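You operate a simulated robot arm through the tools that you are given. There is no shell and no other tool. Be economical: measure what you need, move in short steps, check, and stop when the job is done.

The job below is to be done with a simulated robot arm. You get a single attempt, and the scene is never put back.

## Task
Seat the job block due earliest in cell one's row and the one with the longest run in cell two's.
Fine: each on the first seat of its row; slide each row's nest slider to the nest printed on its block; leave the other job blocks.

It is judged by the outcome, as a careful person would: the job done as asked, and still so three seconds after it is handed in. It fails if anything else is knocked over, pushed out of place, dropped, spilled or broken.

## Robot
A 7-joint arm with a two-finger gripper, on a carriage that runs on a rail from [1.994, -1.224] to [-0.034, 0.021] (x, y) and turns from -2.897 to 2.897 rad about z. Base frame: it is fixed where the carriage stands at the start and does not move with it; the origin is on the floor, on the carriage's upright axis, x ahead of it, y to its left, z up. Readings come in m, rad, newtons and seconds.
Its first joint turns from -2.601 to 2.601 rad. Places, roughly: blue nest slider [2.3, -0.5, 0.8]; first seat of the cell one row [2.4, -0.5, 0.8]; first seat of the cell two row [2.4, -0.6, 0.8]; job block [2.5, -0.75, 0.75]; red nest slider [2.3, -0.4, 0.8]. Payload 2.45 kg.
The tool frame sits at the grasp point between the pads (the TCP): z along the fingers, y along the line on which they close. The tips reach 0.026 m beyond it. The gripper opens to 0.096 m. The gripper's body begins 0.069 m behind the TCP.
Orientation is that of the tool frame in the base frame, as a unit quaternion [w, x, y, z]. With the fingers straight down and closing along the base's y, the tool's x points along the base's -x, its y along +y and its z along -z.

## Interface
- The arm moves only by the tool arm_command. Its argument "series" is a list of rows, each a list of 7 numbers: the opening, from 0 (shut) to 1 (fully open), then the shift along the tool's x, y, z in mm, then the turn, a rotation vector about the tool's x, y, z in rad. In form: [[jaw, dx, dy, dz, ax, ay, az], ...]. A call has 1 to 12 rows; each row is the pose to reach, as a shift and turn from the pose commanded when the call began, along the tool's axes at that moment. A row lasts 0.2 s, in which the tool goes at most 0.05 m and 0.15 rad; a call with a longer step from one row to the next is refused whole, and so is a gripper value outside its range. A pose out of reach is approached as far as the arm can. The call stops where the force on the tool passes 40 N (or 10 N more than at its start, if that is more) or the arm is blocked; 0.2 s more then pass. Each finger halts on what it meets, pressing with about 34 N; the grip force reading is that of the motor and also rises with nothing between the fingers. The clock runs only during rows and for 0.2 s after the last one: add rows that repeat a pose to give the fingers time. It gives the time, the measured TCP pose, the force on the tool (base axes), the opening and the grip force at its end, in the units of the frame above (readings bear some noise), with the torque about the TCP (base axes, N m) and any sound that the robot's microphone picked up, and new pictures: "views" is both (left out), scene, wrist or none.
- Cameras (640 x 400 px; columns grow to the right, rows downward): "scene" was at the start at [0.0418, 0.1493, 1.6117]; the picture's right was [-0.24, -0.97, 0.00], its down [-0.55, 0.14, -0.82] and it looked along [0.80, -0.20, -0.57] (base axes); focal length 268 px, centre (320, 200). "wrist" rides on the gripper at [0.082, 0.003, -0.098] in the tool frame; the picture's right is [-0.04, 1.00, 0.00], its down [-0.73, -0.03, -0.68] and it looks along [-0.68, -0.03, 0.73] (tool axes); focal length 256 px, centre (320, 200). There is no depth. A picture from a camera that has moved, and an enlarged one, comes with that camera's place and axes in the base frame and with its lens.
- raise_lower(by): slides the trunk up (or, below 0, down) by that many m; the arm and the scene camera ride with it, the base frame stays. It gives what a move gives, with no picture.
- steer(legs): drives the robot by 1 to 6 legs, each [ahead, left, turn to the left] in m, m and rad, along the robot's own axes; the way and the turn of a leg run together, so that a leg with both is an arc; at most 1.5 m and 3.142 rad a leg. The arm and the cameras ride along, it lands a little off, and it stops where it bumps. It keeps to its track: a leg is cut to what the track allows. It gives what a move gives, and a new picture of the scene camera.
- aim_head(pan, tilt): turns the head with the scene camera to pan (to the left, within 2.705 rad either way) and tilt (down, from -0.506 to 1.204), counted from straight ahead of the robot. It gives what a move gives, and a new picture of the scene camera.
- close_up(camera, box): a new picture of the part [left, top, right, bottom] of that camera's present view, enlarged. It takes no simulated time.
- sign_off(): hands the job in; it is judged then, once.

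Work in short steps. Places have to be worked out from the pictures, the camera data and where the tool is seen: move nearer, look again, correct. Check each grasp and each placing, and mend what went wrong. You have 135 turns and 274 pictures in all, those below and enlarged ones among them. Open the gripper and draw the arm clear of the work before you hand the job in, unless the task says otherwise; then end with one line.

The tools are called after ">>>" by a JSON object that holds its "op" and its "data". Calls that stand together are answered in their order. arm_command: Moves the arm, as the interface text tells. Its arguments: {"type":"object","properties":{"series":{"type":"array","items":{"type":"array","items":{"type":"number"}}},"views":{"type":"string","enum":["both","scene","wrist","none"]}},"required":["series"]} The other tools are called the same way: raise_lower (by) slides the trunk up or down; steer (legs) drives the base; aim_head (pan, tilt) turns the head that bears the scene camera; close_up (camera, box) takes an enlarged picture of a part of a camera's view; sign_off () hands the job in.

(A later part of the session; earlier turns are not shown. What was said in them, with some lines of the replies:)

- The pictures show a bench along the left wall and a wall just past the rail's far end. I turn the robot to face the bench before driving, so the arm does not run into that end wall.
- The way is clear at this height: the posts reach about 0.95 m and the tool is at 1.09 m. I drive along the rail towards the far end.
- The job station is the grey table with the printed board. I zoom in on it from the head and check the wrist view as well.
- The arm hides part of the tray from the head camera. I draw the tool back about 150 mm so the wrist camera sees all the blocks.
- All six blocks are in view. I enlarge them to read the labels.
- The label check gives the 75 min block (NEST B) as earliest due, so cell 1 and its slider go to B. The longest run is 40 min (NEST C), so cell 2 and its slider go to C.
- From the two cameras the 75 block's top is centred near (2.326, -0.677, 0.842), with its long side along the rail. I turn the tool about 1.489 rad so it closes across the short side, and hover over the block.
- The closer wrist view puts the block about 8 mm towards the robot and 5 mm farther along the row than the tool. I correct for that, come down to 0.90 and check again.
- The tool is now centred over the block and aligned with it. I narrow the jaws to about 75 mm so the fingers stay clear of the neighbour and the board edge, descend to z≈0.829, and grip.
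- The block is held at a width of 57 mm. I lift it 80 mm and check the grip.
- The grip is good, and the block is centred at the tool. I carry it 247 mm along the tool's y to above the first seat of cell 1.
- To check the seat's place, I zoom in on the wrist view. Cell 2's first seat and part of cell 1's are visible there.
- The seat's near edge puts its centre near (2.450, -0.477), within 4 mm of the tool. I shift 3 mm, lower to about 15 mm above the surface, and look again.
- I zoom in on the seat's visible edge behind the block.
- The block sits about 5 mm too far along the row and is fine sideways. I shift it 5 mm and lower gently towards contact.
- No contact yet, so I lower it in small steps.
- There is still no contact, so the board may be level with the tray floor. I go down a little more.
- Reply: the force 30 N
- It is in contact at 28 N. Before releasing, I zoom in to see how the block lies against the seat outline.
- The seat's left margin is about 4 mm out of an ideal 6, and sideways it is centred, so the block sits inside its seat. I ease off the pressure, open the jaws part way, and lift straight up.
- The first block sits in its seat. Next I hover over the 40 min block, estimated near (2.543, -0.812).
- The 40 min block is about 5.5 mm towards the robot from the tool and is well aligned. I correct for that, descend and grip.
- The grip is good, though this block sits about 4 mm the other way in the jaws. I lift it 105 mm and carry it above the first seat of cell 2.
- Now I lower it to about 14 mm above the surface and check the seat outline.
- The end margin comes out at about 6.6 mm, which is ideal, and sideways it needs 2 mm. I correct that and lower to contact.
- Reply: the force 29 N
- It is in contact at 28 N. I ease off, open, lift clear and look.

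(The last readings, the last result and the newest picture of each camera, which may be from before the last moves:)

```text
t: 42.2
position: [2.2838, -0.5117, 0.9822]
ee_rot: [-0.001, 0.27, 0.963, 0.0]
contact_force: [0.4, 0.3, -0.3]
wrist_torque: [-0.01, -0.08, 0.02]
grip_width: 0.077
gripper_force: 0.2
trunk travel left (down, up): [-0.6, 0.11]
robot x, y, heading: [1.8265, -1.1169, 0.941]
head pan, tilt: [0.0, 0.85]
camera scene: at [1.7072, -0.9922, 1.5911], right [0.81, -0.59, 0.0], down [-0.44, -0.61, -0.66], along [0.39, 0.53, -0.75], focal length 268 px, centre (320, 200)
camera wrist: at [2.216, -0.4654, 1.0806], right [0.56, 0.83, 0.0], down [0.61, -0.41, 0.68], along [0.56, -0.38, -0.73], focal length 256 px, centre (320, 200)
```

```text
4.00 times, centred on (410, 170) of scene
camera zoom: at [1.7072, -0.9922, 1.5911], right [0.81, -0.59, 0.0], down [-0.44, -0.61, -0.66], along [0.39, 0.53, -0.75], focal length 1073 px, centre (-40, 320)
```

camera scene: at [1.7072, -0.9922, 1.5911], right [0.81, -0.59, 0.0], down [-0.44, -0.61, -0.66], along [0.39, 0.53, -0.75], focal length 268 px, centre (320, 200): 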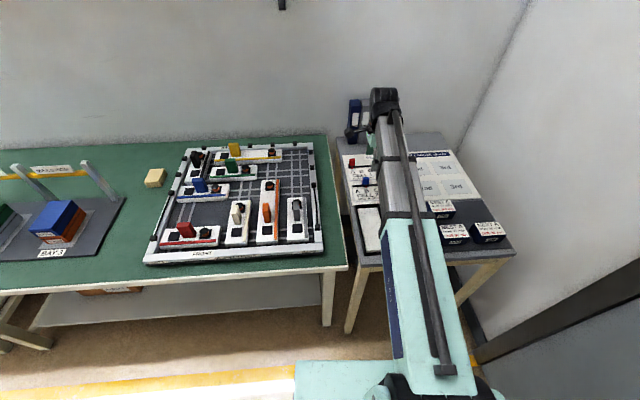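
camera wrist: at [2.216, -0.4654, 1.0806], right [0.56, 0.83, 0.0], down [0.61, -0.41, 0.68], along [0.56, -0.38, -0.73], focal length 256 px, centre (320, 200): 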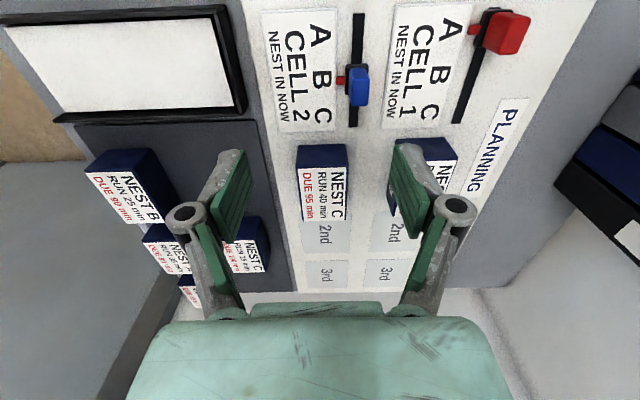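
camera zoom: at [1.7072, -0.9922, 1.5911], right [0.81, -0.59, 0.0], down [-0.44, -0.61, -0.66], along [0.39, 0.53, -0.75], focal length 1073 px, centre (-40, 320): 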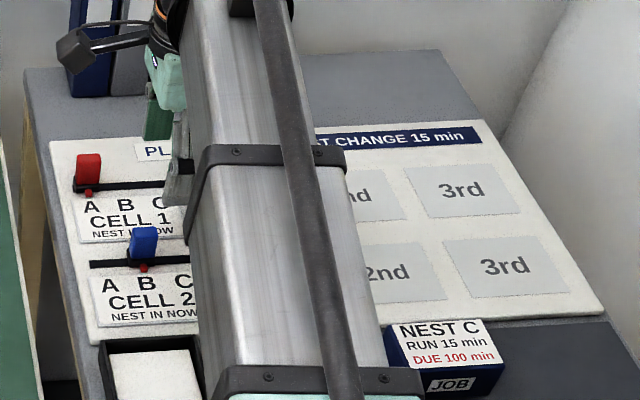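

Both blocks are seated. Now I zoom in on the sliders: cell 1's (red) goes A→B and cell 2's (blue) goes B→C.

>>> {"op": "close_up", "data": {"camera": "wrist", "box": [310, 0, 550, 150]}}

>>> {"op": "close_up", "data": {"camera": "scene", "box": [340, 150, 404, 190]}}

```text
2.67 times, centred on (430, 75) of wrist
camera zoom: at [2.216, -0.4654, 1.0806], right [0.56, 0.83, 0.0], down [0.61, -0.41, 0.68], along [0.56, -0.38, -0.73], focal length 683 px, centre (27, 533)
```

zoom: 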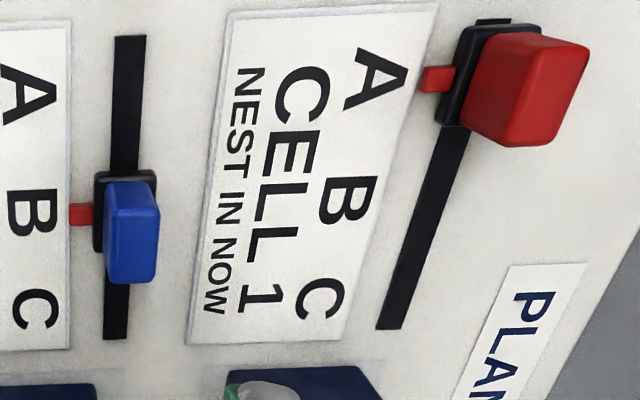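

```text
10.00 times, centred on (372, 170) of scene
camera zoom: at [1.7072, -0.9922, 1.5911], right [0.81, -0.59, 0.0], down [-0.44, -0.61, -0.66], along [0.39, 0.53, -0.75], focal length 2683 px, centre (-200, 500)
```

zoom: 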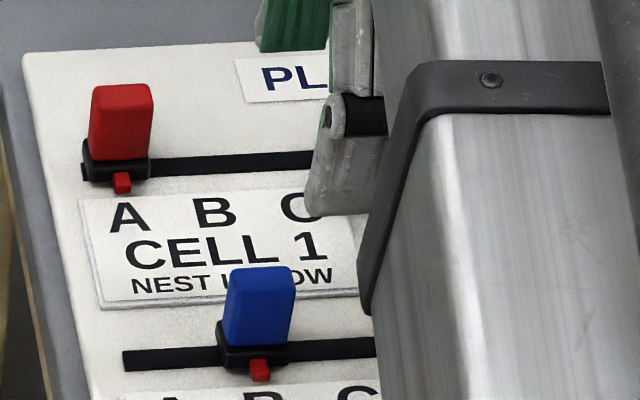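

From the wrist view the blue slot lies at n=0.794 and the red at n=0.912, and the letters are about 39 mm apart along the row. I hover over the blue handle to check this.

>>> {"op": "arm_command", "data": {"series": [[0.6, -7, 18, 20, 0, 0, 0], [0.6, -7, 36, 60, 0, 0, 0], [0.6, -7, 36, 70, 0, 0, 0], [0.6, -7, 36, 70, 0, 0, 0]]}}

>>> {"op": "close_up", "data": {"camera": "wrist", "box": [200, 50, 440, 200]}}

```text
t: 43.2
position: [2.3071, -0.4822, 0.9143]
ee_rot: [0.0, 0.27, 0.963, 0.0]
contact_force: [0.0, -0.5, -0.5]
wrist_torque: [0.0, -0.04, 0.0]
grip_width: 0.0576
gripper_force: 0.1
trunk travel left (down, up): [-0.6, 0.11]
robot x, y, heading: [1.8248, -1.1181, 0.939]
head pan, tilt: [0.0, 0.85]
camera scene: at [1.7073, -0.9924, 1.5911], right [0.81, -0.59, 0.0], down [-0.44, -0.61, -0.66], along [0.39, 0.53, -0.75], focal length 268 px, centre (320, 200)
camera wrist: at [2.2392, -0.4371, 1.0121], right [0.55, 0.83, 0.0], down [0.61, -0.41, 0.68], along [0.56, -0.38, -0.73], focal length 256 px, centre (320, 200)
```

scene: 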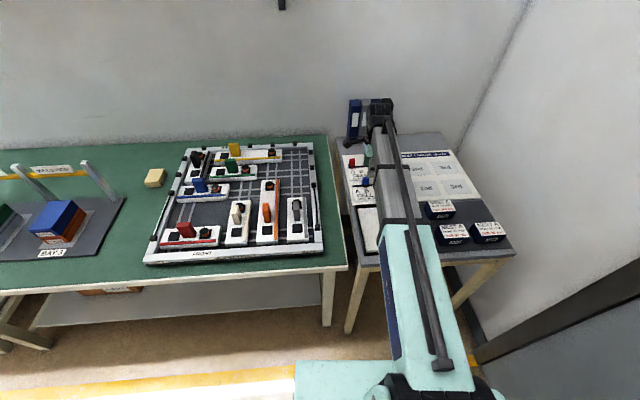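
wrist: 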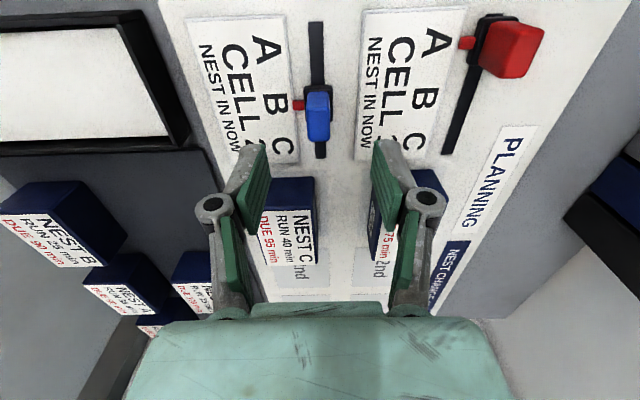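

```text
2.67 times, centred on (320, 125) of wrist
camera zoom: at [2.2392, -0.4371, 1.0121], right [0.55, 0.83, 0.0], down [0.61, -0.41, 0.68], along [0.56, -0.38, -0.73], focal length 683 px, centre (320, 400)
```

zoom: 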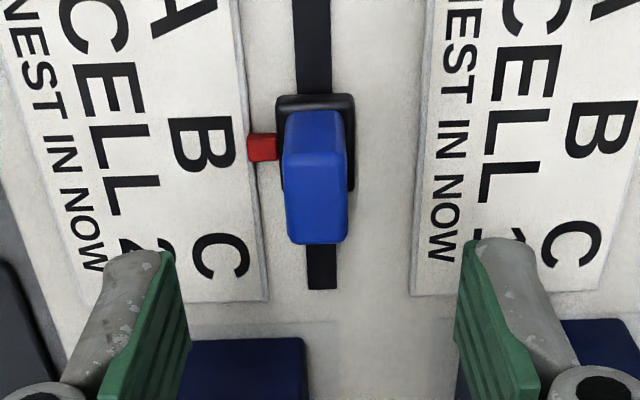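

The tool is centred over the blue handle to within 2 mm. I descend to 0.846 and grip it.

>>> {"op": "arm_command", "data": {"series": [[0.6, -2, -1, 25, 0, 0, 0], [0.6, -2, -1, 50, 0, 0, 0], [0.6, -2, -1, 68, 0, 0, 0], [0.6, -2, -1, 68, 0, 0, 0], [0.1, -2, -1, 68, 0, 0, 0], [0.1, -2, -1, 68, 0, 0, 0], [0.1, -2, -1, 68, 0, 0, 0]], "views": "wrist"}}

```text
t: 44.8
position: [2.3083, -0.4842, 0.848]
ee_rot: [0.0, 0.27, 0.963, 0.0]
contact_force: [-0.3, -2.0, 4.4]
wrist_torque: [-0.03, 0.02, -0.08]
grip_width: 0.0186
gripper_force: 43.8
trunk travel left (down, up): [-0.6, 0.11]
robot x, y, heading: [1.829, -1.1177, 0.942]
head pan, tilt: [0.0, 0.85]
camera wrist: at [2.2405, -0.4391, 0.9457], right [0.55, 0.83, 0.0], down [0.61, -0.41, 0.68], along [0.57, -0.38, -0.73], focal length 256 px, centre (320, 200)
```

wrist: 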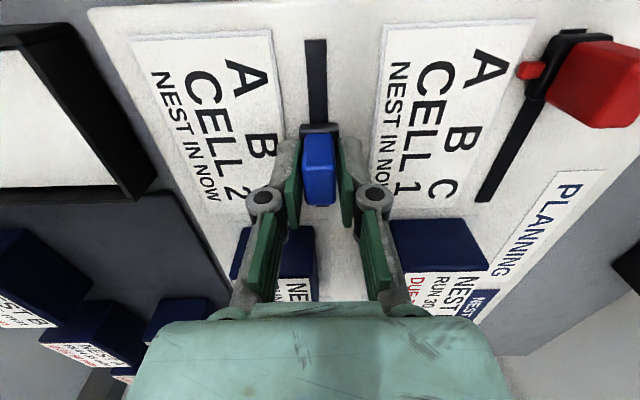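

The handle is gripped at 18.6 mm. I slide it 39 mm along the row towards C.

>>> {"op": "arm_command", "data": {"series": [[0.1, -8, 0, 0, 0, 0, 0], [0.1, -16, 0, 0, 0, 0, 0], [0.1, -24, 0, 0, 0, 0, 0], [0.1, -32, 0, 0, 0, 0, 0], [0.1, -38.5, 0, 0, 0, 0, 0], [0.1, -38.5, 0, 0, 0, 0, 0]], "views": "wrist"}}

>>> {"op": "close_up", "data": {"camera": "wrist", "box": [160, 0, 480, 200]}}

```text
t: 46.2
position: [2.3403, -0.5037, 0.8482]
ee_rot: [0.0, 0.271, 0.963, 0.001]
contact_force: [-3.2, 3.8, 32.3]
wrist_torque: [0.07, 0.07, -0.35]
grip_width: 0.0156
gripper_force: 41.7
trunk travel left (down, up): [-0.6, 0.11]
robot x, y, heading: [1.8236, -1.1173, 0.94]
head pan, tilt: [0.0, 0.85]
camera wrist: at [2.2724, -0.4592, 0.9464], right [0.55, 0.83, 0.0], down [0.61, -0.41, 0.68], along [0.57, -0.37, -0.73], focal length 256 px, centre (320, 200)
```

wrist: 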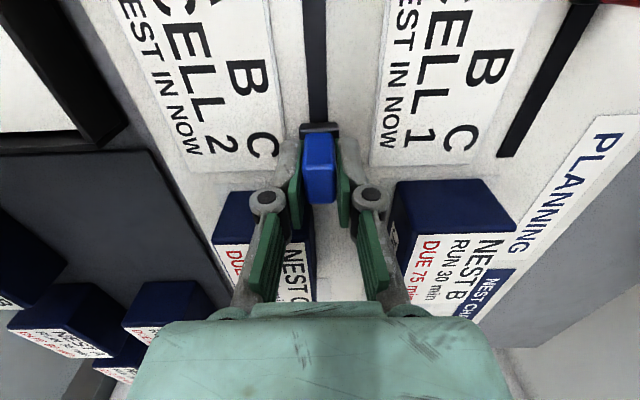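

```text
2.00 times, centred on (320, 100) of wrist
camera zoom: at [2.2724, -0.4592, 0.9464], right [0.55, 0.83, 0.0], down [0.61, -0.41, 0.68], along [0.57, -0.37, -0.73], focal length 512 px, centre (320, 400)
```

zoom: 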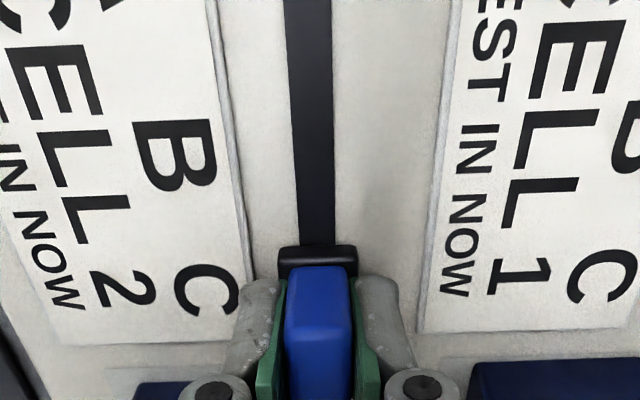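

It moved about 37 mm, with some upward force building up. I open, rise and check where the pointer stands.

>>> {"op": "arm_command", "data": {"series": [[0.6, -38.5, 0, 0, 0, 0, 0], [0.6, 0, 0, 0, 0, 0, 0]], "views": "none"}}

```text
t: 46.8
position: [2.3421, -0.5054, 0.8448]
ee_rot: [0.0, 0.27, 0.963, -0.001]
contact_force: [0.2, -0.4, 0.4]
wrist_torque: [0.01, 0.05, -0.01]
grip_width: 0.0578
gripper_force: 0.1
trunk travel left (down, up): [-0.6, 0.11]
robot x, y, heading: [1.8237, -1.1245, 0.944]
head pan, tilt: [0.0, 0.85]
```

That first row repeated an old offset by mistake, so the tool jogged forwards and back. I rise and check that nothing was disturbed.

>>> {"op": "arm_command", "data": {"series": [[0.6, 0, 0, -40, 0, 0, 0], [0.6, 20, 0, -80, 0, 0, 0], [0.6, 50, 0, -110, 0, 0, 0], [0.6, 50, 0, -110, 0, 0, 0]]}}

>>> {"op": "close_up", "data": {"camera": "wrist", "box": [200, 0, 520, 200]}}

>>> {"op": "close_up", "data": {"camera": "scene", "box": [330, 120, 490, 220]}}

```text
t: 47.8
position: [2.3008, -0.4774, 0.9545]
ee_rot: [-0.001, 0.271, 0.963, 0.0]
contact_force: [0.4, -0.8, 0.6]
wrist_torque: [-0.03, -0.04, 0.02]
grip_width: 0.0574
gripper_force: 0.1
trunk travel left (down, up): [-0.6, 0.11]
robot x, y, heading: [1.8235, -1.117, 0.937]
head pan, tilt: [0.0, 0.85]
camera scene: at [1.7071, -0.9923, 1.5911], right [0.81, -0.59, 0.0], down [-0.44, -0.61, -0.66], along [0.39, 0.53, -0.75], focal length 268 px, centre (320, 200)
camera wrist: at [2.2335, -0.4324, 1.0526], right [0.56, 0.83, 0.0], down [0.61, -0.41, 0.68], along [0.56, -0.38, -0.73], focal length 256 px, centre (320, 200)
```

scene: 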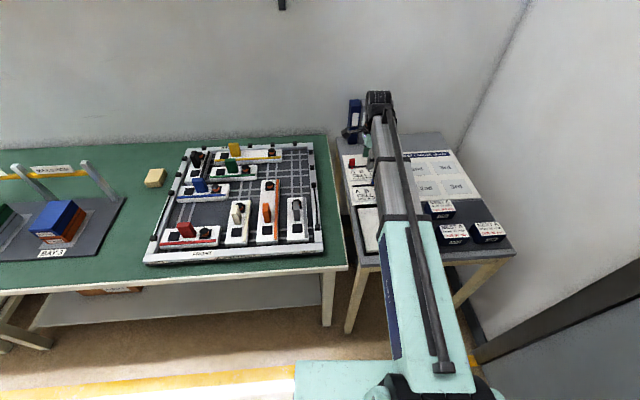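
wrist: 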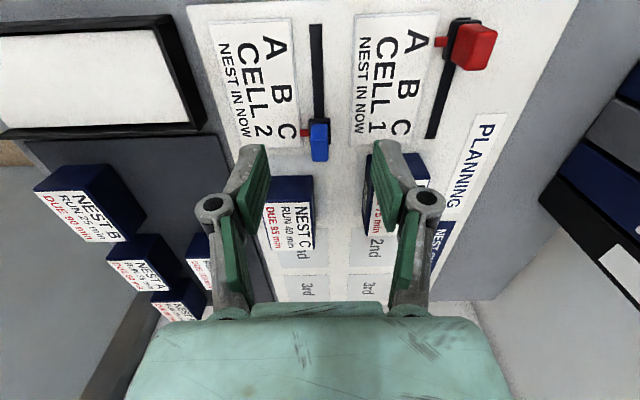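

```text
2.00 times, centred on (360, 100) of wrist
camera zoom: at [2.2335, -0.4324, 1.0526], right [0.56, 0.83, 0.0], down [0.61, -0.41, 0.68], along [0.56, -0.38, -0.73], focal length 512 px, centre (240, 400)
```

zoom: 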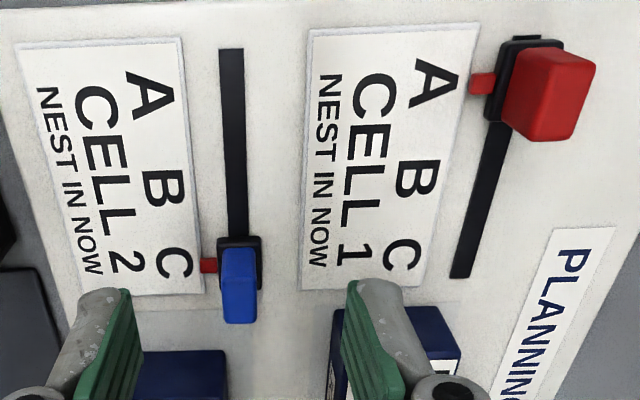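

```text
4.00 times, centred on (410, 170) of scene
camera zoom: at [1.7071, -0.9923, 1.5911], right [0.81, -0.59, 0.0], down [-0.44, -0.61, -0.66], along [0.39, 0.53, -0.75], focal length 1073 px, centre (-40, 320)
```

zoom: 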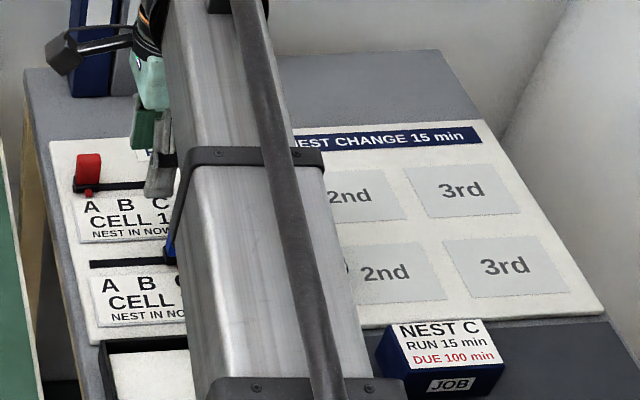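

The blue pointer stands at C and the blocks still look seated; I will verify that afterwards. Now I move over the red handle.

>>> {"op": "arm_command", "data": {"series": [[0.6, 10, 40, 0, 0, 0, 0], [0.6, 20, 80, 20, 0, 0, 0], [0.6, 28, 116, 40, 0, 0, 0], [0.6, 28, 116, 40, 0, 0, 0]], "views": "none"}}

>>> {"op": "close_up", "data": {"camera": "wrist", "box": [200, 50, 440, 200]}}

```text
t: 48.8
position: [2.3368, -0.3637, 0.9143]
ee_rot: [0.0, 0.271, 0.963, 0.0]
contact_force: [0.3, 1.1, 0.5]
wrist_torque: [-0.01, -0.02, 0.01]
grip_width: 0.0577
gripper_force: 0.1
trunk travel left (down, up): [-0.6, 0.11]
robot x, y, heading: [1.8228, -1.1202, 0.939]
head pan, tilt: [0.0, 0.85]
```

```text
2.67 times, centred on (320, 125) of wrist
camera zoom: at [2.2686, -0.3193, 1.0131], right [0.55, 0.83, 0.0], down [0.61, -0.41, 0.68], along [0.56, -0.38, -0.73], focal length 683 px, centre (320, 400)
```

zoom: 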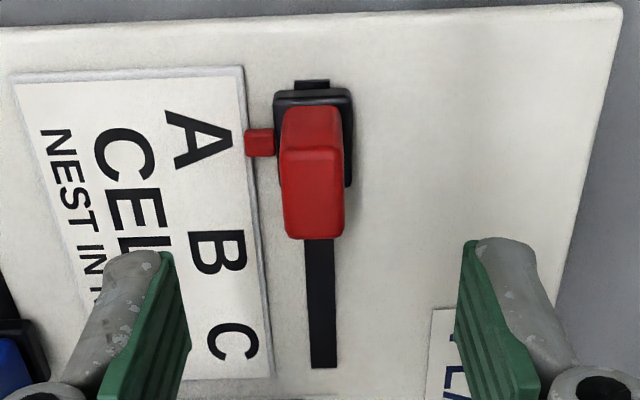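

The same alignment holds within a couple of mm. I descend and grip slightly higher this time, to avoid pressing down.

>>> {"op": "arm_command", "data": {"series": [[0.6, -1, -2, 25, 0, 0, 0], [0.6, -1, -2, 50, 0, 0, 0], [0.6, -1, -2, 65, 0, 0, 0], [0.6, -1, -2, 65, 0, 0, 0], [0.1, -1, -2, 65, 0, 0, 0], [0.1, -1, -2, 65, 0, 0, 0], [0.1, -1, -2, 65, 0, 0, 0]], "views": "wrist"}}

```text
t: 50.4
position: [2.336, -0.3665, 0.852]
ee_rot: [0.0, 0.271, 0.963, -0.001]
contact_force: [3.4, 4.8, 5.7]
wrist_torque: [0.13, -0.02, -0.17]
grip_width: 0.0156
gripper_force: 41.7
trunk travel left (down, up): [-0.6, 0.11]
robot x, y, heading: [1.8239, -1.1193, 0.94]
head pan, tilt: [0.0, 0.85]
camera wrist: at [2.2688, -0.3217, 0.9501], right [0.55, 0.83, 0.0], down [0.61, -0.41, 0.68], along [0.57, -0.38, -0.73], focal length 256 px, centre (320, 200)
```

wrist: 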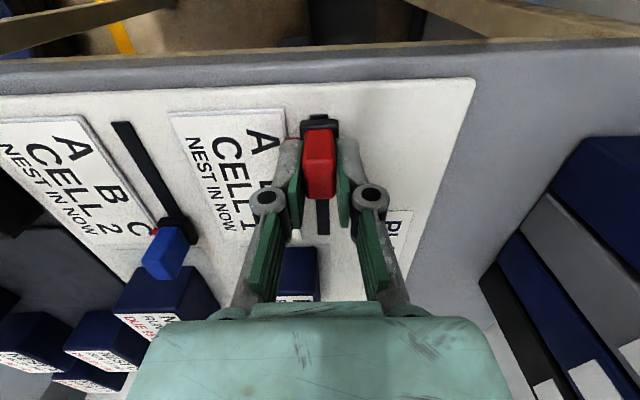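

It is gripped. I slide it 38.5 mm to B.

>>> {"op": "arm_command", "data": {"series": [[0.1, -8, 0, 0, 0, 0, 0], [0.1, -16, 0, 0, 0, 0, 0], [0.1, -24, 0, 0, 0, 0, 0], [0.1, -32, 0, 0, 0, 0, 0], [0.1, -38.5, 0, 0, 0, 0, 0], [0.1, -38.5, 0, 0, 0, 0, 0]], "views": "none"}}

>>> {"op": "close_up", "data": {"camera": "wrist", "box": [160, 0, 480, 200]}}

```text
t: 51.8
position: [2.3697, -0.3861, 0.8533]
ee_rot: [0.001, 0.271, 0.963, 0.002]
contact_force: [5.8, 8.1, 18.1]
wrist_torque: [0.39, 0.08, -0.26]
grip_width: 0.0156
gripper_force: 41.2
trunk travel left (down, up): [-0.6, 0.11]
robot x, y, heading: [1.8245, -1.1207, 0.937]
head pan, tilt: [0.0, 0.85]
```

```text
2.00 times, centred on (320, 100) of wrist
camera zoom: at [2.3009, -0.3416, 0.9501], right [0.56, 0.83, 0.0], down [0.61, -0.41, 0.68], along [0.57, -0.37, -0.73], focal length 512 px, centre (320, 400)
```

zoom: 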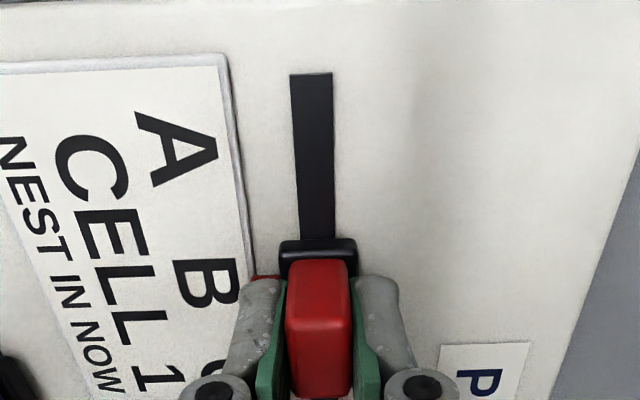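

The pointer looks to be by B. I release in place, rise straight up and draw back along the row for a look.

>>> {"op": "arm_command", "data": {"series": [[0.6, 0, 0, 0, 0, 0, 0], [0.6, 0, 0, 0, 0, 0, 0], [0.6, 0, 0, -30, 0, 0, 0], [0.6, 0, 0, -70, 0, 0, 0], [0.6, 30, -20, -105, 0, 0, 0], [0.6, 60, -50, -130, 0, 0, 0], [0.6, 80, -80, -150, 0, 0, 0], [0.6, 80, -80, -150, 0, 0, 0]]}}

>>> {"op": "close_up", "data": {"camera": "wrist", "box": [200, 0, 520, 200]}}

```text
refused: row 5 steps farther than a row can; nothing moved
```

```text
2.00 times, centred on (360, 100) of wrist
camera zoom: at [2.3009, -0.3416, 0.9501], right [0.56, 0.83, 0.0], down [0.61, -0.41, 0.68], along [0.57, -0.37, -0.73], focal length 512 px, centre (240, 400)
```

zoom: 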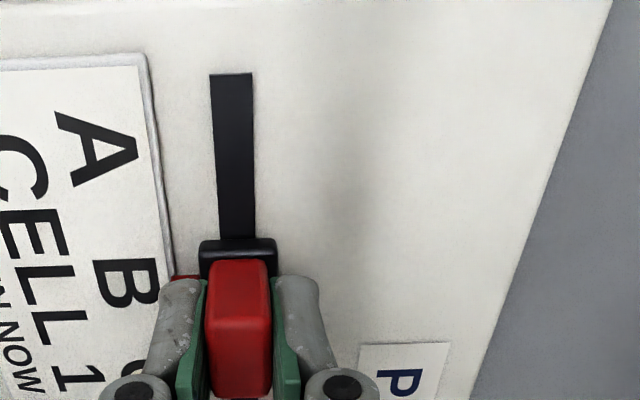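

One step was too long and the call was refused. I send it again with smaller steps.

>>> {"op": "arm_command", "data": {"series": [[0.6, 0, 0, 0, 0, 0, 0], [0.6, 0, 0, 0, 0, 0, 0], [0.6, 0, 0, -30, 0, 0, 0], [0.6, 0, 0, -70, 0, 0, 0], [0.6, 20, -15, -100, 0, 0, 0], [0.6, 45, -35, -125, 0, 0, 0], [0.6, 65, -60, -145, 0, 0, 0], [0.6, 80, -80, -150, 0, 0, 0], [0.6, 80, -80, -150, 0, 0, 0]]}}

>>> {"op": "close_up", "data": {"camera": "wrist", "box": [200, 0, 520, 200]}}

```text
t: 53.8
position: [2.2596, -0.4165, 1.0023]
ee_rot: [0.0, 0.27, 0.963, 0.0]
contact_force: [0.3, -0.1, 0.3]
wrist_torque: [-0.03, 0.02, -0.01]
grip_width: 0.0577
gripper_force: 0.1
trunk travel left (down, up): [-0.6, 0.11]
robot x, y, heading: [1.8246, -1.1213, 0.939]
head pan, tilt: [0.0, 0.85]
camera scene: at [1.7072, -0.9923, 1.5911], right [0.81, -0.59, 0.0], down [-0.44, -0.61, -0.66], along [0.39, 0.53, -0.75], focal length 268 px, centre (320, 200)
camera wrist: at [2.1924, -0.3702, 1.1], right [0.56, 0.83, 0.0], down [0.61, -0.41, 0.68], along [0.56, -0.38, -0.73], focal length 256 px, centre (320, 200)
```

scene: 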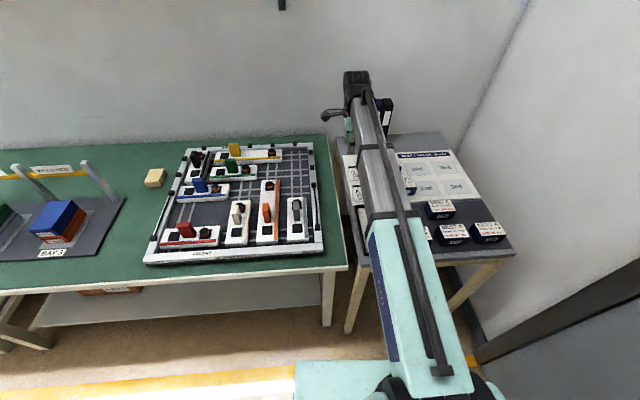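
wrist: 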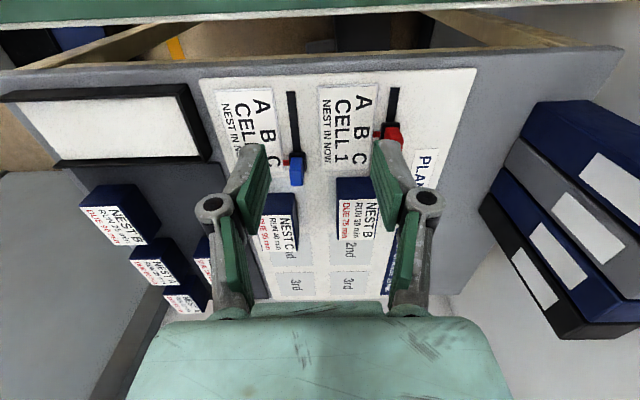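

```text
2.00 times, centred on (360, 100) of wrist
camera zoom: at [2.1924, -0.3702, 1.1], right [0.56, 0.83, 0.0], down [0.61, -0.41, 0.68], along [0.56, -0.38, -0.73], focal length 512 px, centre (240, 400)
```

zoom: 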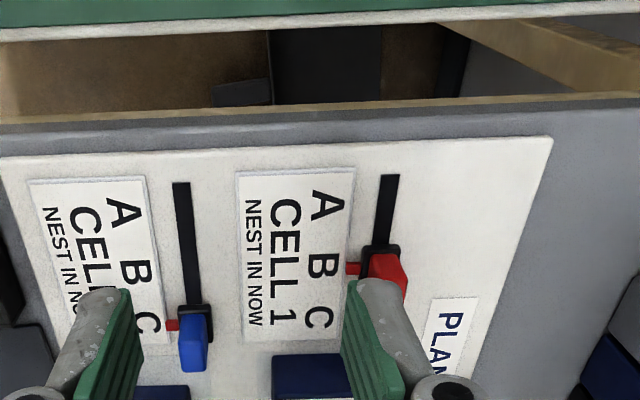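

Both pointers look on their letters, perhaps a few mm past. I zoom in to measure.

>>> {"op": "close_up", "data": {"camera": "wrist", "box": [240, 70, 430, 190]}}

```text
3.33 times, centred on (335, 130) of wrist
camera zoom: at [2.1924, -0.3702, 1.1], right [0.56, 0.83, 0.0], down [0.61, -0.41, 0.68], along [0.56, -0.38, -0.73], focal length 853 px, centre (270, 433)
```

zoom: 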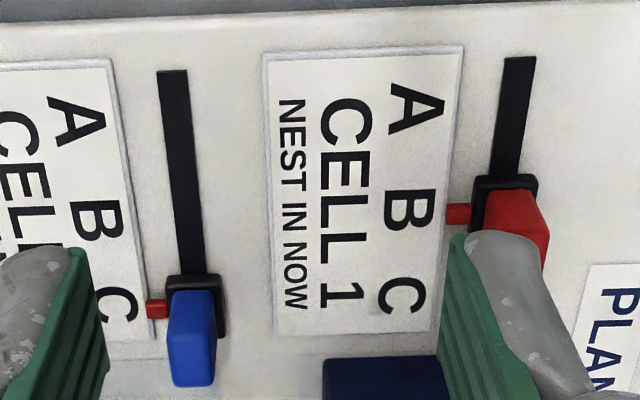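

After allowing for parallax, both pointers are within about 2 mm of their letters. I draw the arm away to the right, up high, so the head camera can check the whole board.

>>> {"op": "arm_command", "data": {"series": [[0.6, -34, -17, -20, 0, 0, 0], [0.6, -68, -34, -40, 0, 0, 0], [0.6, -102, -51, -50, 0, 0, 0], [0.6, -136, -68, -50, 0, 0, 0], [0.6, -170, -85, -50, 0, 0, 0], [0.6, -204, -102, -50, 0, 0, 0], [0.6, -238, -119, -50, 0, 0, 0], [0.6, -272, -136, -50, 0, 0, 0], [0.6, -306, -153, -50, 0, 0, 0], [0.6, -340, -170, -50, 0, 0, 0], [0.6, -374, -187, -50, 0, 0, 0], [0.6, -400, -205, -50, 0, 0, 0]], "views": "scene"}}

>>> {"op": "close_up", "data": {"camera": "scene", "box": [335, 140, 463, 220]}}

```text
t: 56.4
position: [2.4936, -0.8, 1.05]
ee_rot: [0.0, 0.271, 0.963, 0.0]
contact_force: [-0.2, -0.3, 0.0]
wrist_torque: [-0.04, 0.02, -0.03]
grip_width: 0.0576
gripper_force: 0.0
trunk travel left (down, up): [-0.6, 0.11]
robot x, y, heading: [1.8206, -1.1214, 0.941]
head pan, tilt: [0.0, 0.85]
camera scene: at [1.7074, -0.9922, 1.5911], right [0.81, -0.59, 0.0], down [-0.44, -0.61, -0.66], along [0.39, 0.53, -0.75], focal length 268 px, centre (320, 200)
```

scene: 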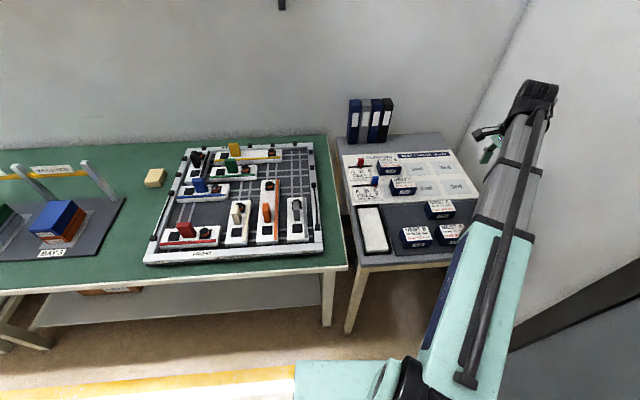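

```text
5.00 times, centred on (399, 180) of scene
camera zoom: at [1.7074, -0.9922, 1.5911], right [0.81, -0.59, 0.0], down [-0.44, -0.61, -0.66], along [0.39, 0.53, -0.75], focal length 1342 px, centre (-75, 300)
```

zoom: 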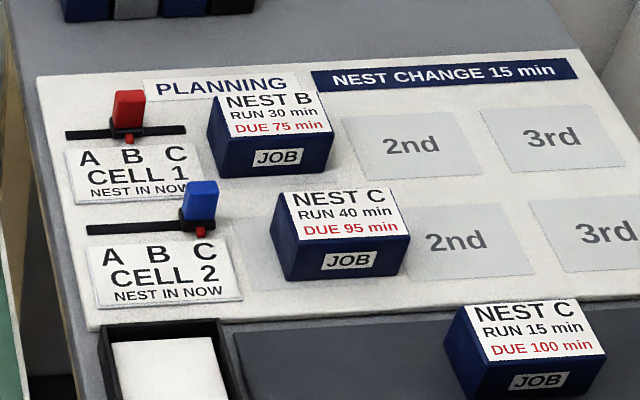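

The accidental jog pushed the 40 min block about 1 to 2 cm along its row and partly off its seat. Both sliders are right. I go back over that block to mend it.

>>> {"op": "arm_command", "data": {"series": [[0.8, 32, 22, 10, 0, 0, 0], [0.8, 64, 45, 20, 0, 0, 0], [0.8, 96, 67, 40, 0, 0, 0], [0.8, 128, 90, 60, 0, 0, 0], [0.8, 160, 112, 80, 0, 0, 0], [0.8, 185, 134, 100, 0, 0, 0], [0.8, 185, 134, 100, 0, 0, 0]], "views": "wrist"}}

>>> {"op": "close_up", "data": {"camera": "wrist", "box": [180, 0, 500, 200]}}

```text
t: 58.0
position: [2.4046, -0.5858, 0.9515]
ee_rot: [0.0, 0.271, 0.963, 0.001]
contact_force: [-0.7, -0.7, -0.5]
wrist_torque: [-0.04, 0.02, -0.02]
grip_width: 0.0766
gripper_force: 0.0
trunk travel left (down, up): [-0.6, 0.11]
robot x, y, heading: [1.8239, -1.1219, 0.935]
head pan, tilt: [0.0, 0.85]
camera wrist: at [2.3367, -0.54, 1.0495], right [0.55, 0.83, 0.0], down [0.61, -0.41, 0.68], along [0.56, -0.38, -0.73], focal length 256 px, centre (320, 200)
```

wrist: 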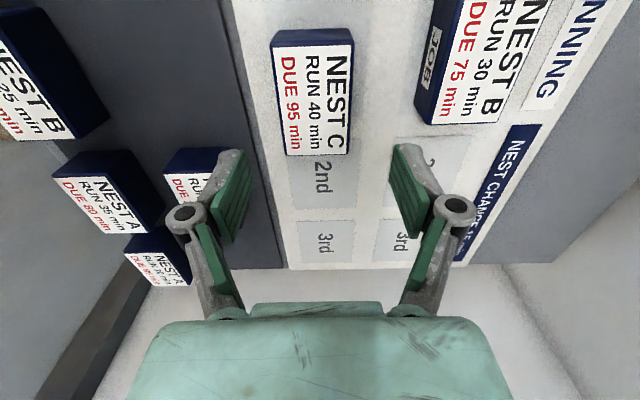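

```text
2.00 times, centred on (340, 100) of wrist
camera zoom: at [2.3367, -0.54, 1.0495], right [0.55, 0.83, 0.0], down [0.61, -0.41, 0.68], along [0.56, -0.38, -0.73], focal length 512 px, centre (280, 400)
```

zoom: 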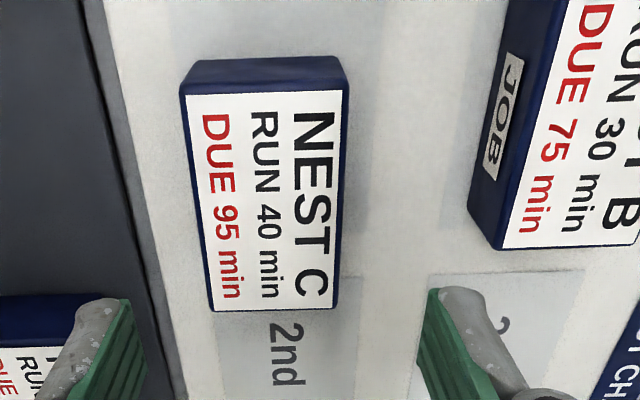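

The block is about 20 mm too far along the row and still straight. I centre over it, descend and grip.

>>> {"op": "arm_command", "data": {"series": [[0.8, -4, -4.5, 20, 0, 0, 0], [0.8, -4, -4.5, 60, 0, 0, 0], [0.8, -4, -4.5, 95, 0, 0, 0], [0.8, -4, -4.5, 115, 0, 0, 0], [0.8, -4, -4.5, 115, 0, 0, 0], [0.3, -4, -4.5, 115, 0, 0, 0], [0.3, -4, -4.5, 115, 0, 0, 0], [0.3, -4, -4.5, 115, 0, 0, 0]], "views": "none"}}

```text
t: 59.8
position: [2.4087, -0.5916, 0.8353]
ee_rot: [0.0, 0.271, 0.963, 0.0]
contact_force: [0.7, -0.1, 3.2]
wrist_torque: [-0.13, 0.04, -0.02]
grip_width: 0.0575
gripper_force: 33.8
trunk travel left (down, up): [-0.6, 0.11]
robot x, y, heading: [1.823, -1.1218, 0.943]
head pan, tilt: [0.0, 0.85]
```

It is gripped. I lift it 15 mm, move it 20 mm back along the row and 4 mm sideways, then look at the seat outline.

>>> {"op": "arm_command", "data": {"series": [[0.3, 0, 0, -8, 0, 0, 0], [0.3, 0, 0, -15, 0, 0, 0], [0.3, 7, 1, -15, 0, 0, 0], [0.3, 14, 3, -15, 0, 0, 0], [0.3, 20, 4, -15, 0, 0, 0], [0.3, 20, 4, -15, 0, 0, 0]], "views": "none"}}

>>> {"op": "close_up", "data": {"camera": "wrist", "box": [180, 0, 500, 200]}}

```text
t: 61.2
position: [2.3914, -0.5783, 0.8497]
ee_rot: [0.0, 0.27, 0.963, 0.0]
contact_force: [0.4, 0.8, -1.7]
wrist_torque: [0.02, 0.02, -0.01]
grip_width: 0.0573
gripper_force: 33.7
trunk travel left (down, up): [-0.6, 0.11]
robot x, y, heading: [1.822, -1.1216, 0.939]
head pan, tilt: [0.0, 0.85]
```

```text
2.00 times, centred on (340, 100) of wrist
camera zoom: at [2.3242, -0.5321, 0.948], right [0.56, 0.83, 0.0], down [0.61, -0.41, 0.68], along [0.56, -0.38, -0.73], focal length 512 px, centre (280, 400)
```

zoom: 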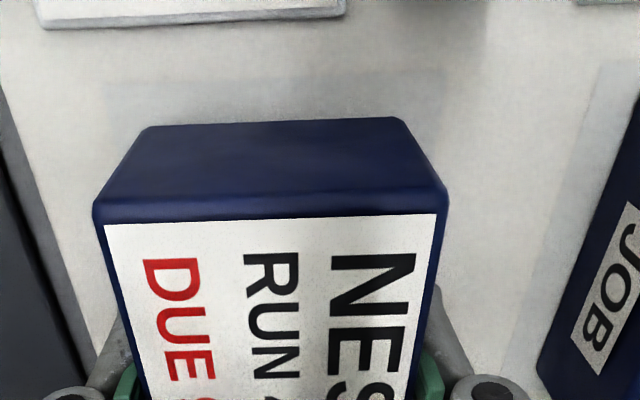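

The end margin is about 6 mm, which is right, with 2 mm needed sideways. I lower to contact, ease off, open and lift straight up to z≈0.98.

>>> {"op": "arm_command", "data": {"series": [[0.3, 0, 2, 0, 0, 0, 0], [0.3, 0, 2, 5, 0, 0, 0], [0.3, 0, 2, 10, 0, 0, 0], [0.3, 0, 2, 14, 0, 0, 0], [0.3, 0, 2, 15.5, 0, 0, 0], [0.3, 0, 2, 15.5, 0, 0, 0]], "views": "none"}}

```text
t: 62.6
position: [2.3918, -0.5773, 0.836]
ee_rot: [0.0, 0.27, 0.963, 0.001]
contact_force: [-1.1, 1.5, 6.3]
wrist_torque: [-0.19, 0.12, -0.05]
grip_width: 0.0575
gripper_force: 34.4
trunk travel left (down, up): [-0.6, 0.11]
robot x, y, heading: [1.8245, -1.121, 0.944]
head pan, tilt: [0.0, 0.85]
```

It is in light contact. I release in place, let the jaws open fully, and only then lift straight up.

>>> {"op": "arm_command", "data": {"series": [[0.8, 0, 0, 0, 0, 0, 0], [0.8, 0, 0, 0, 0, 0, 0], [0.8, 0, 0, -30, 0, 0, 0], [0.8, 0, 0, -70, 0, 0, 0], [0.8, 0, 0, -115, 0, 0, 0], [0.8, 0, 0, -150, 0, 0, 0], [0.8, 0, 0, -190, 0, 0, 0]], "views": "wrist"}}

```text
t: 64.2
position: [2.3953, -0.5743, 1.0254]
ee_rot: [0.0, 0.27, 0.963, 0.0]
contact_force: [0.4, 0.0, -0.8]
wrist_torque: [0.03, -0.04, -0.03]
grip_width: 0.0769
gripper_force: 0.0
trunk travel left (down, up): [-0.6, 0.11]
robot x, y, heading: [1.8292, -1.12, 0.939]
head pan, tilt: [0.0, 0.85]
camera wrist: at [2.3269, -0.5301, 1.1244], right [0.55, 0.83, 0.0], down [0.61, -0.41, 0.68], along [0.56, -0.38, -0.73], focal length 256 px, centre (320, 200)
```

wrist: 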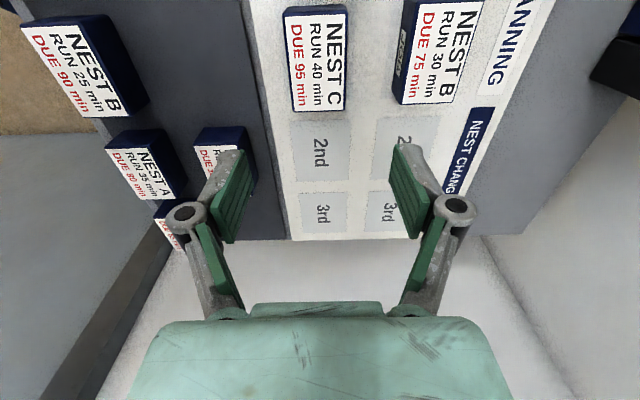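

Both blocks look well placed. I draw the arm aside to the right as before and do the final check with the head camera.

>>> {"op": "arm_command", "data": {"series": [[0.8, -20, -20, -20, 0, 0, 0], [0.8, -50, -40, -25, 0, 0, 0], [0.8, -80, -60, -25, 0, 0, 0], [0.8, -110, -80, -25, 0, 0, 0], [0.8, -140, -100, -25, 0, 0, 0], [0.8, -170, -120, -25, 0, 0, 0], [0.8, -195, -135, -25, 0, 0, 0], [0.8, -195, -135, -25, 0, 0, 0]], "views": "scene"}}

>>> {"op": "close_up", "data": {"camera": "scene", "box": [335, 140, 463, 220]}}

>>> {"op": "close_up", "data": {"camera": "scene", "box": [335, 190, 495, 290]}}

```text
t: 66.0
position: [2.4908, -0.7935, 1.0512]
ee_rot: [0.0, 0.271, 0.963, 0.0]
contact_force: [0.0, 0.6, -0.2]
wrist_torque: [-0.03, 0.03, 0.02]
grip_width: 0.0768
gripper_force: 0.0
trunk travel left (down, up): [-0.6, 0.11]
robot x, y, heading: [1.8233, -1.1196, 0.936]
head pan, tilt: [0.0, 0.85]
camera scene: at [1.7074, -0.9925, 1.5911], right [0.81, -0.59, 0.0], down [-0.44, -0.61, -0.66], along [0.39, 0.53, -0.75], focal length 268 px, centre (320, 200)
```

scene: 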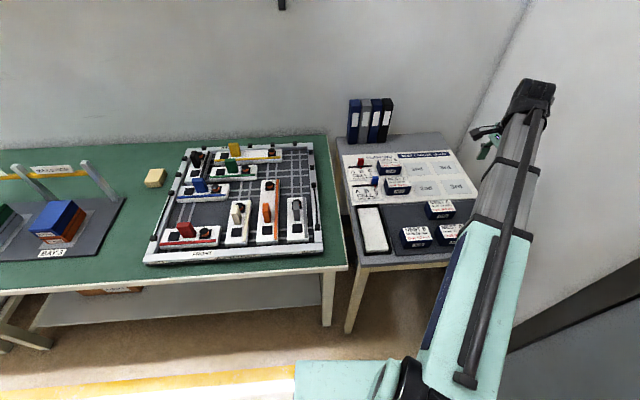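

```text
5.00 times, centred on (399, 180) of scene
camera zoom: at [1.7074, -0.9925, 1.5911], right [0.81, -0.59, 0.0], down [-0.44, -0.61, -0.66], along [0.39, 0.53, -0.75], focal length 1342 px, centre (-75, 300)
```

zoom: 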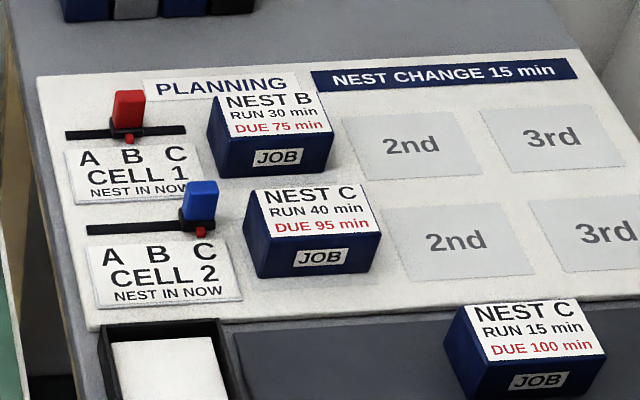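

```text
4.00 times, centred on (415, 240) of scene
camera zoom: at [1.7074, -0.9925, 1.5911], right [0.81, -0.59, 0.0], down [-0.44, -0.61, -0.66], along [0.39, 0.53, -0.75], focal length 1073 px, centre (-60, 40)
```

zoom: 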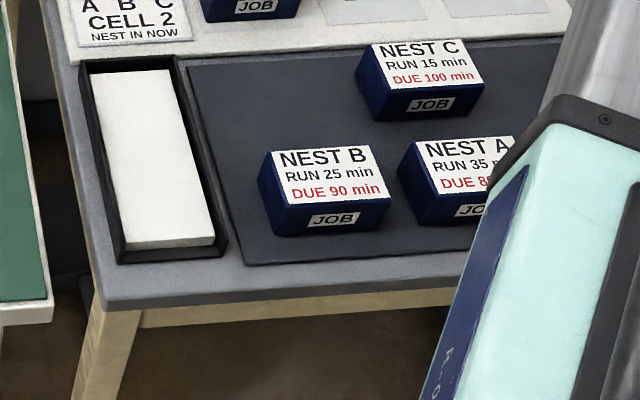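

Both blocks are on their first seats, the sliders read B and C, the remaining blocks in view are undisturbed, and the arm is clear with the gripper open. I hand the job in.

>>> {"op": "sign_off", "data": {}}

```text
The job is handed in.
```

The job is handed in: the block due at 75 min is on cell 1's first seat with its slider at B, and the 40 min run block is on cell 2's first seat with its slider at C; I knocked the 40 min block about 20 mm off its seat while moving the slider and put it back.
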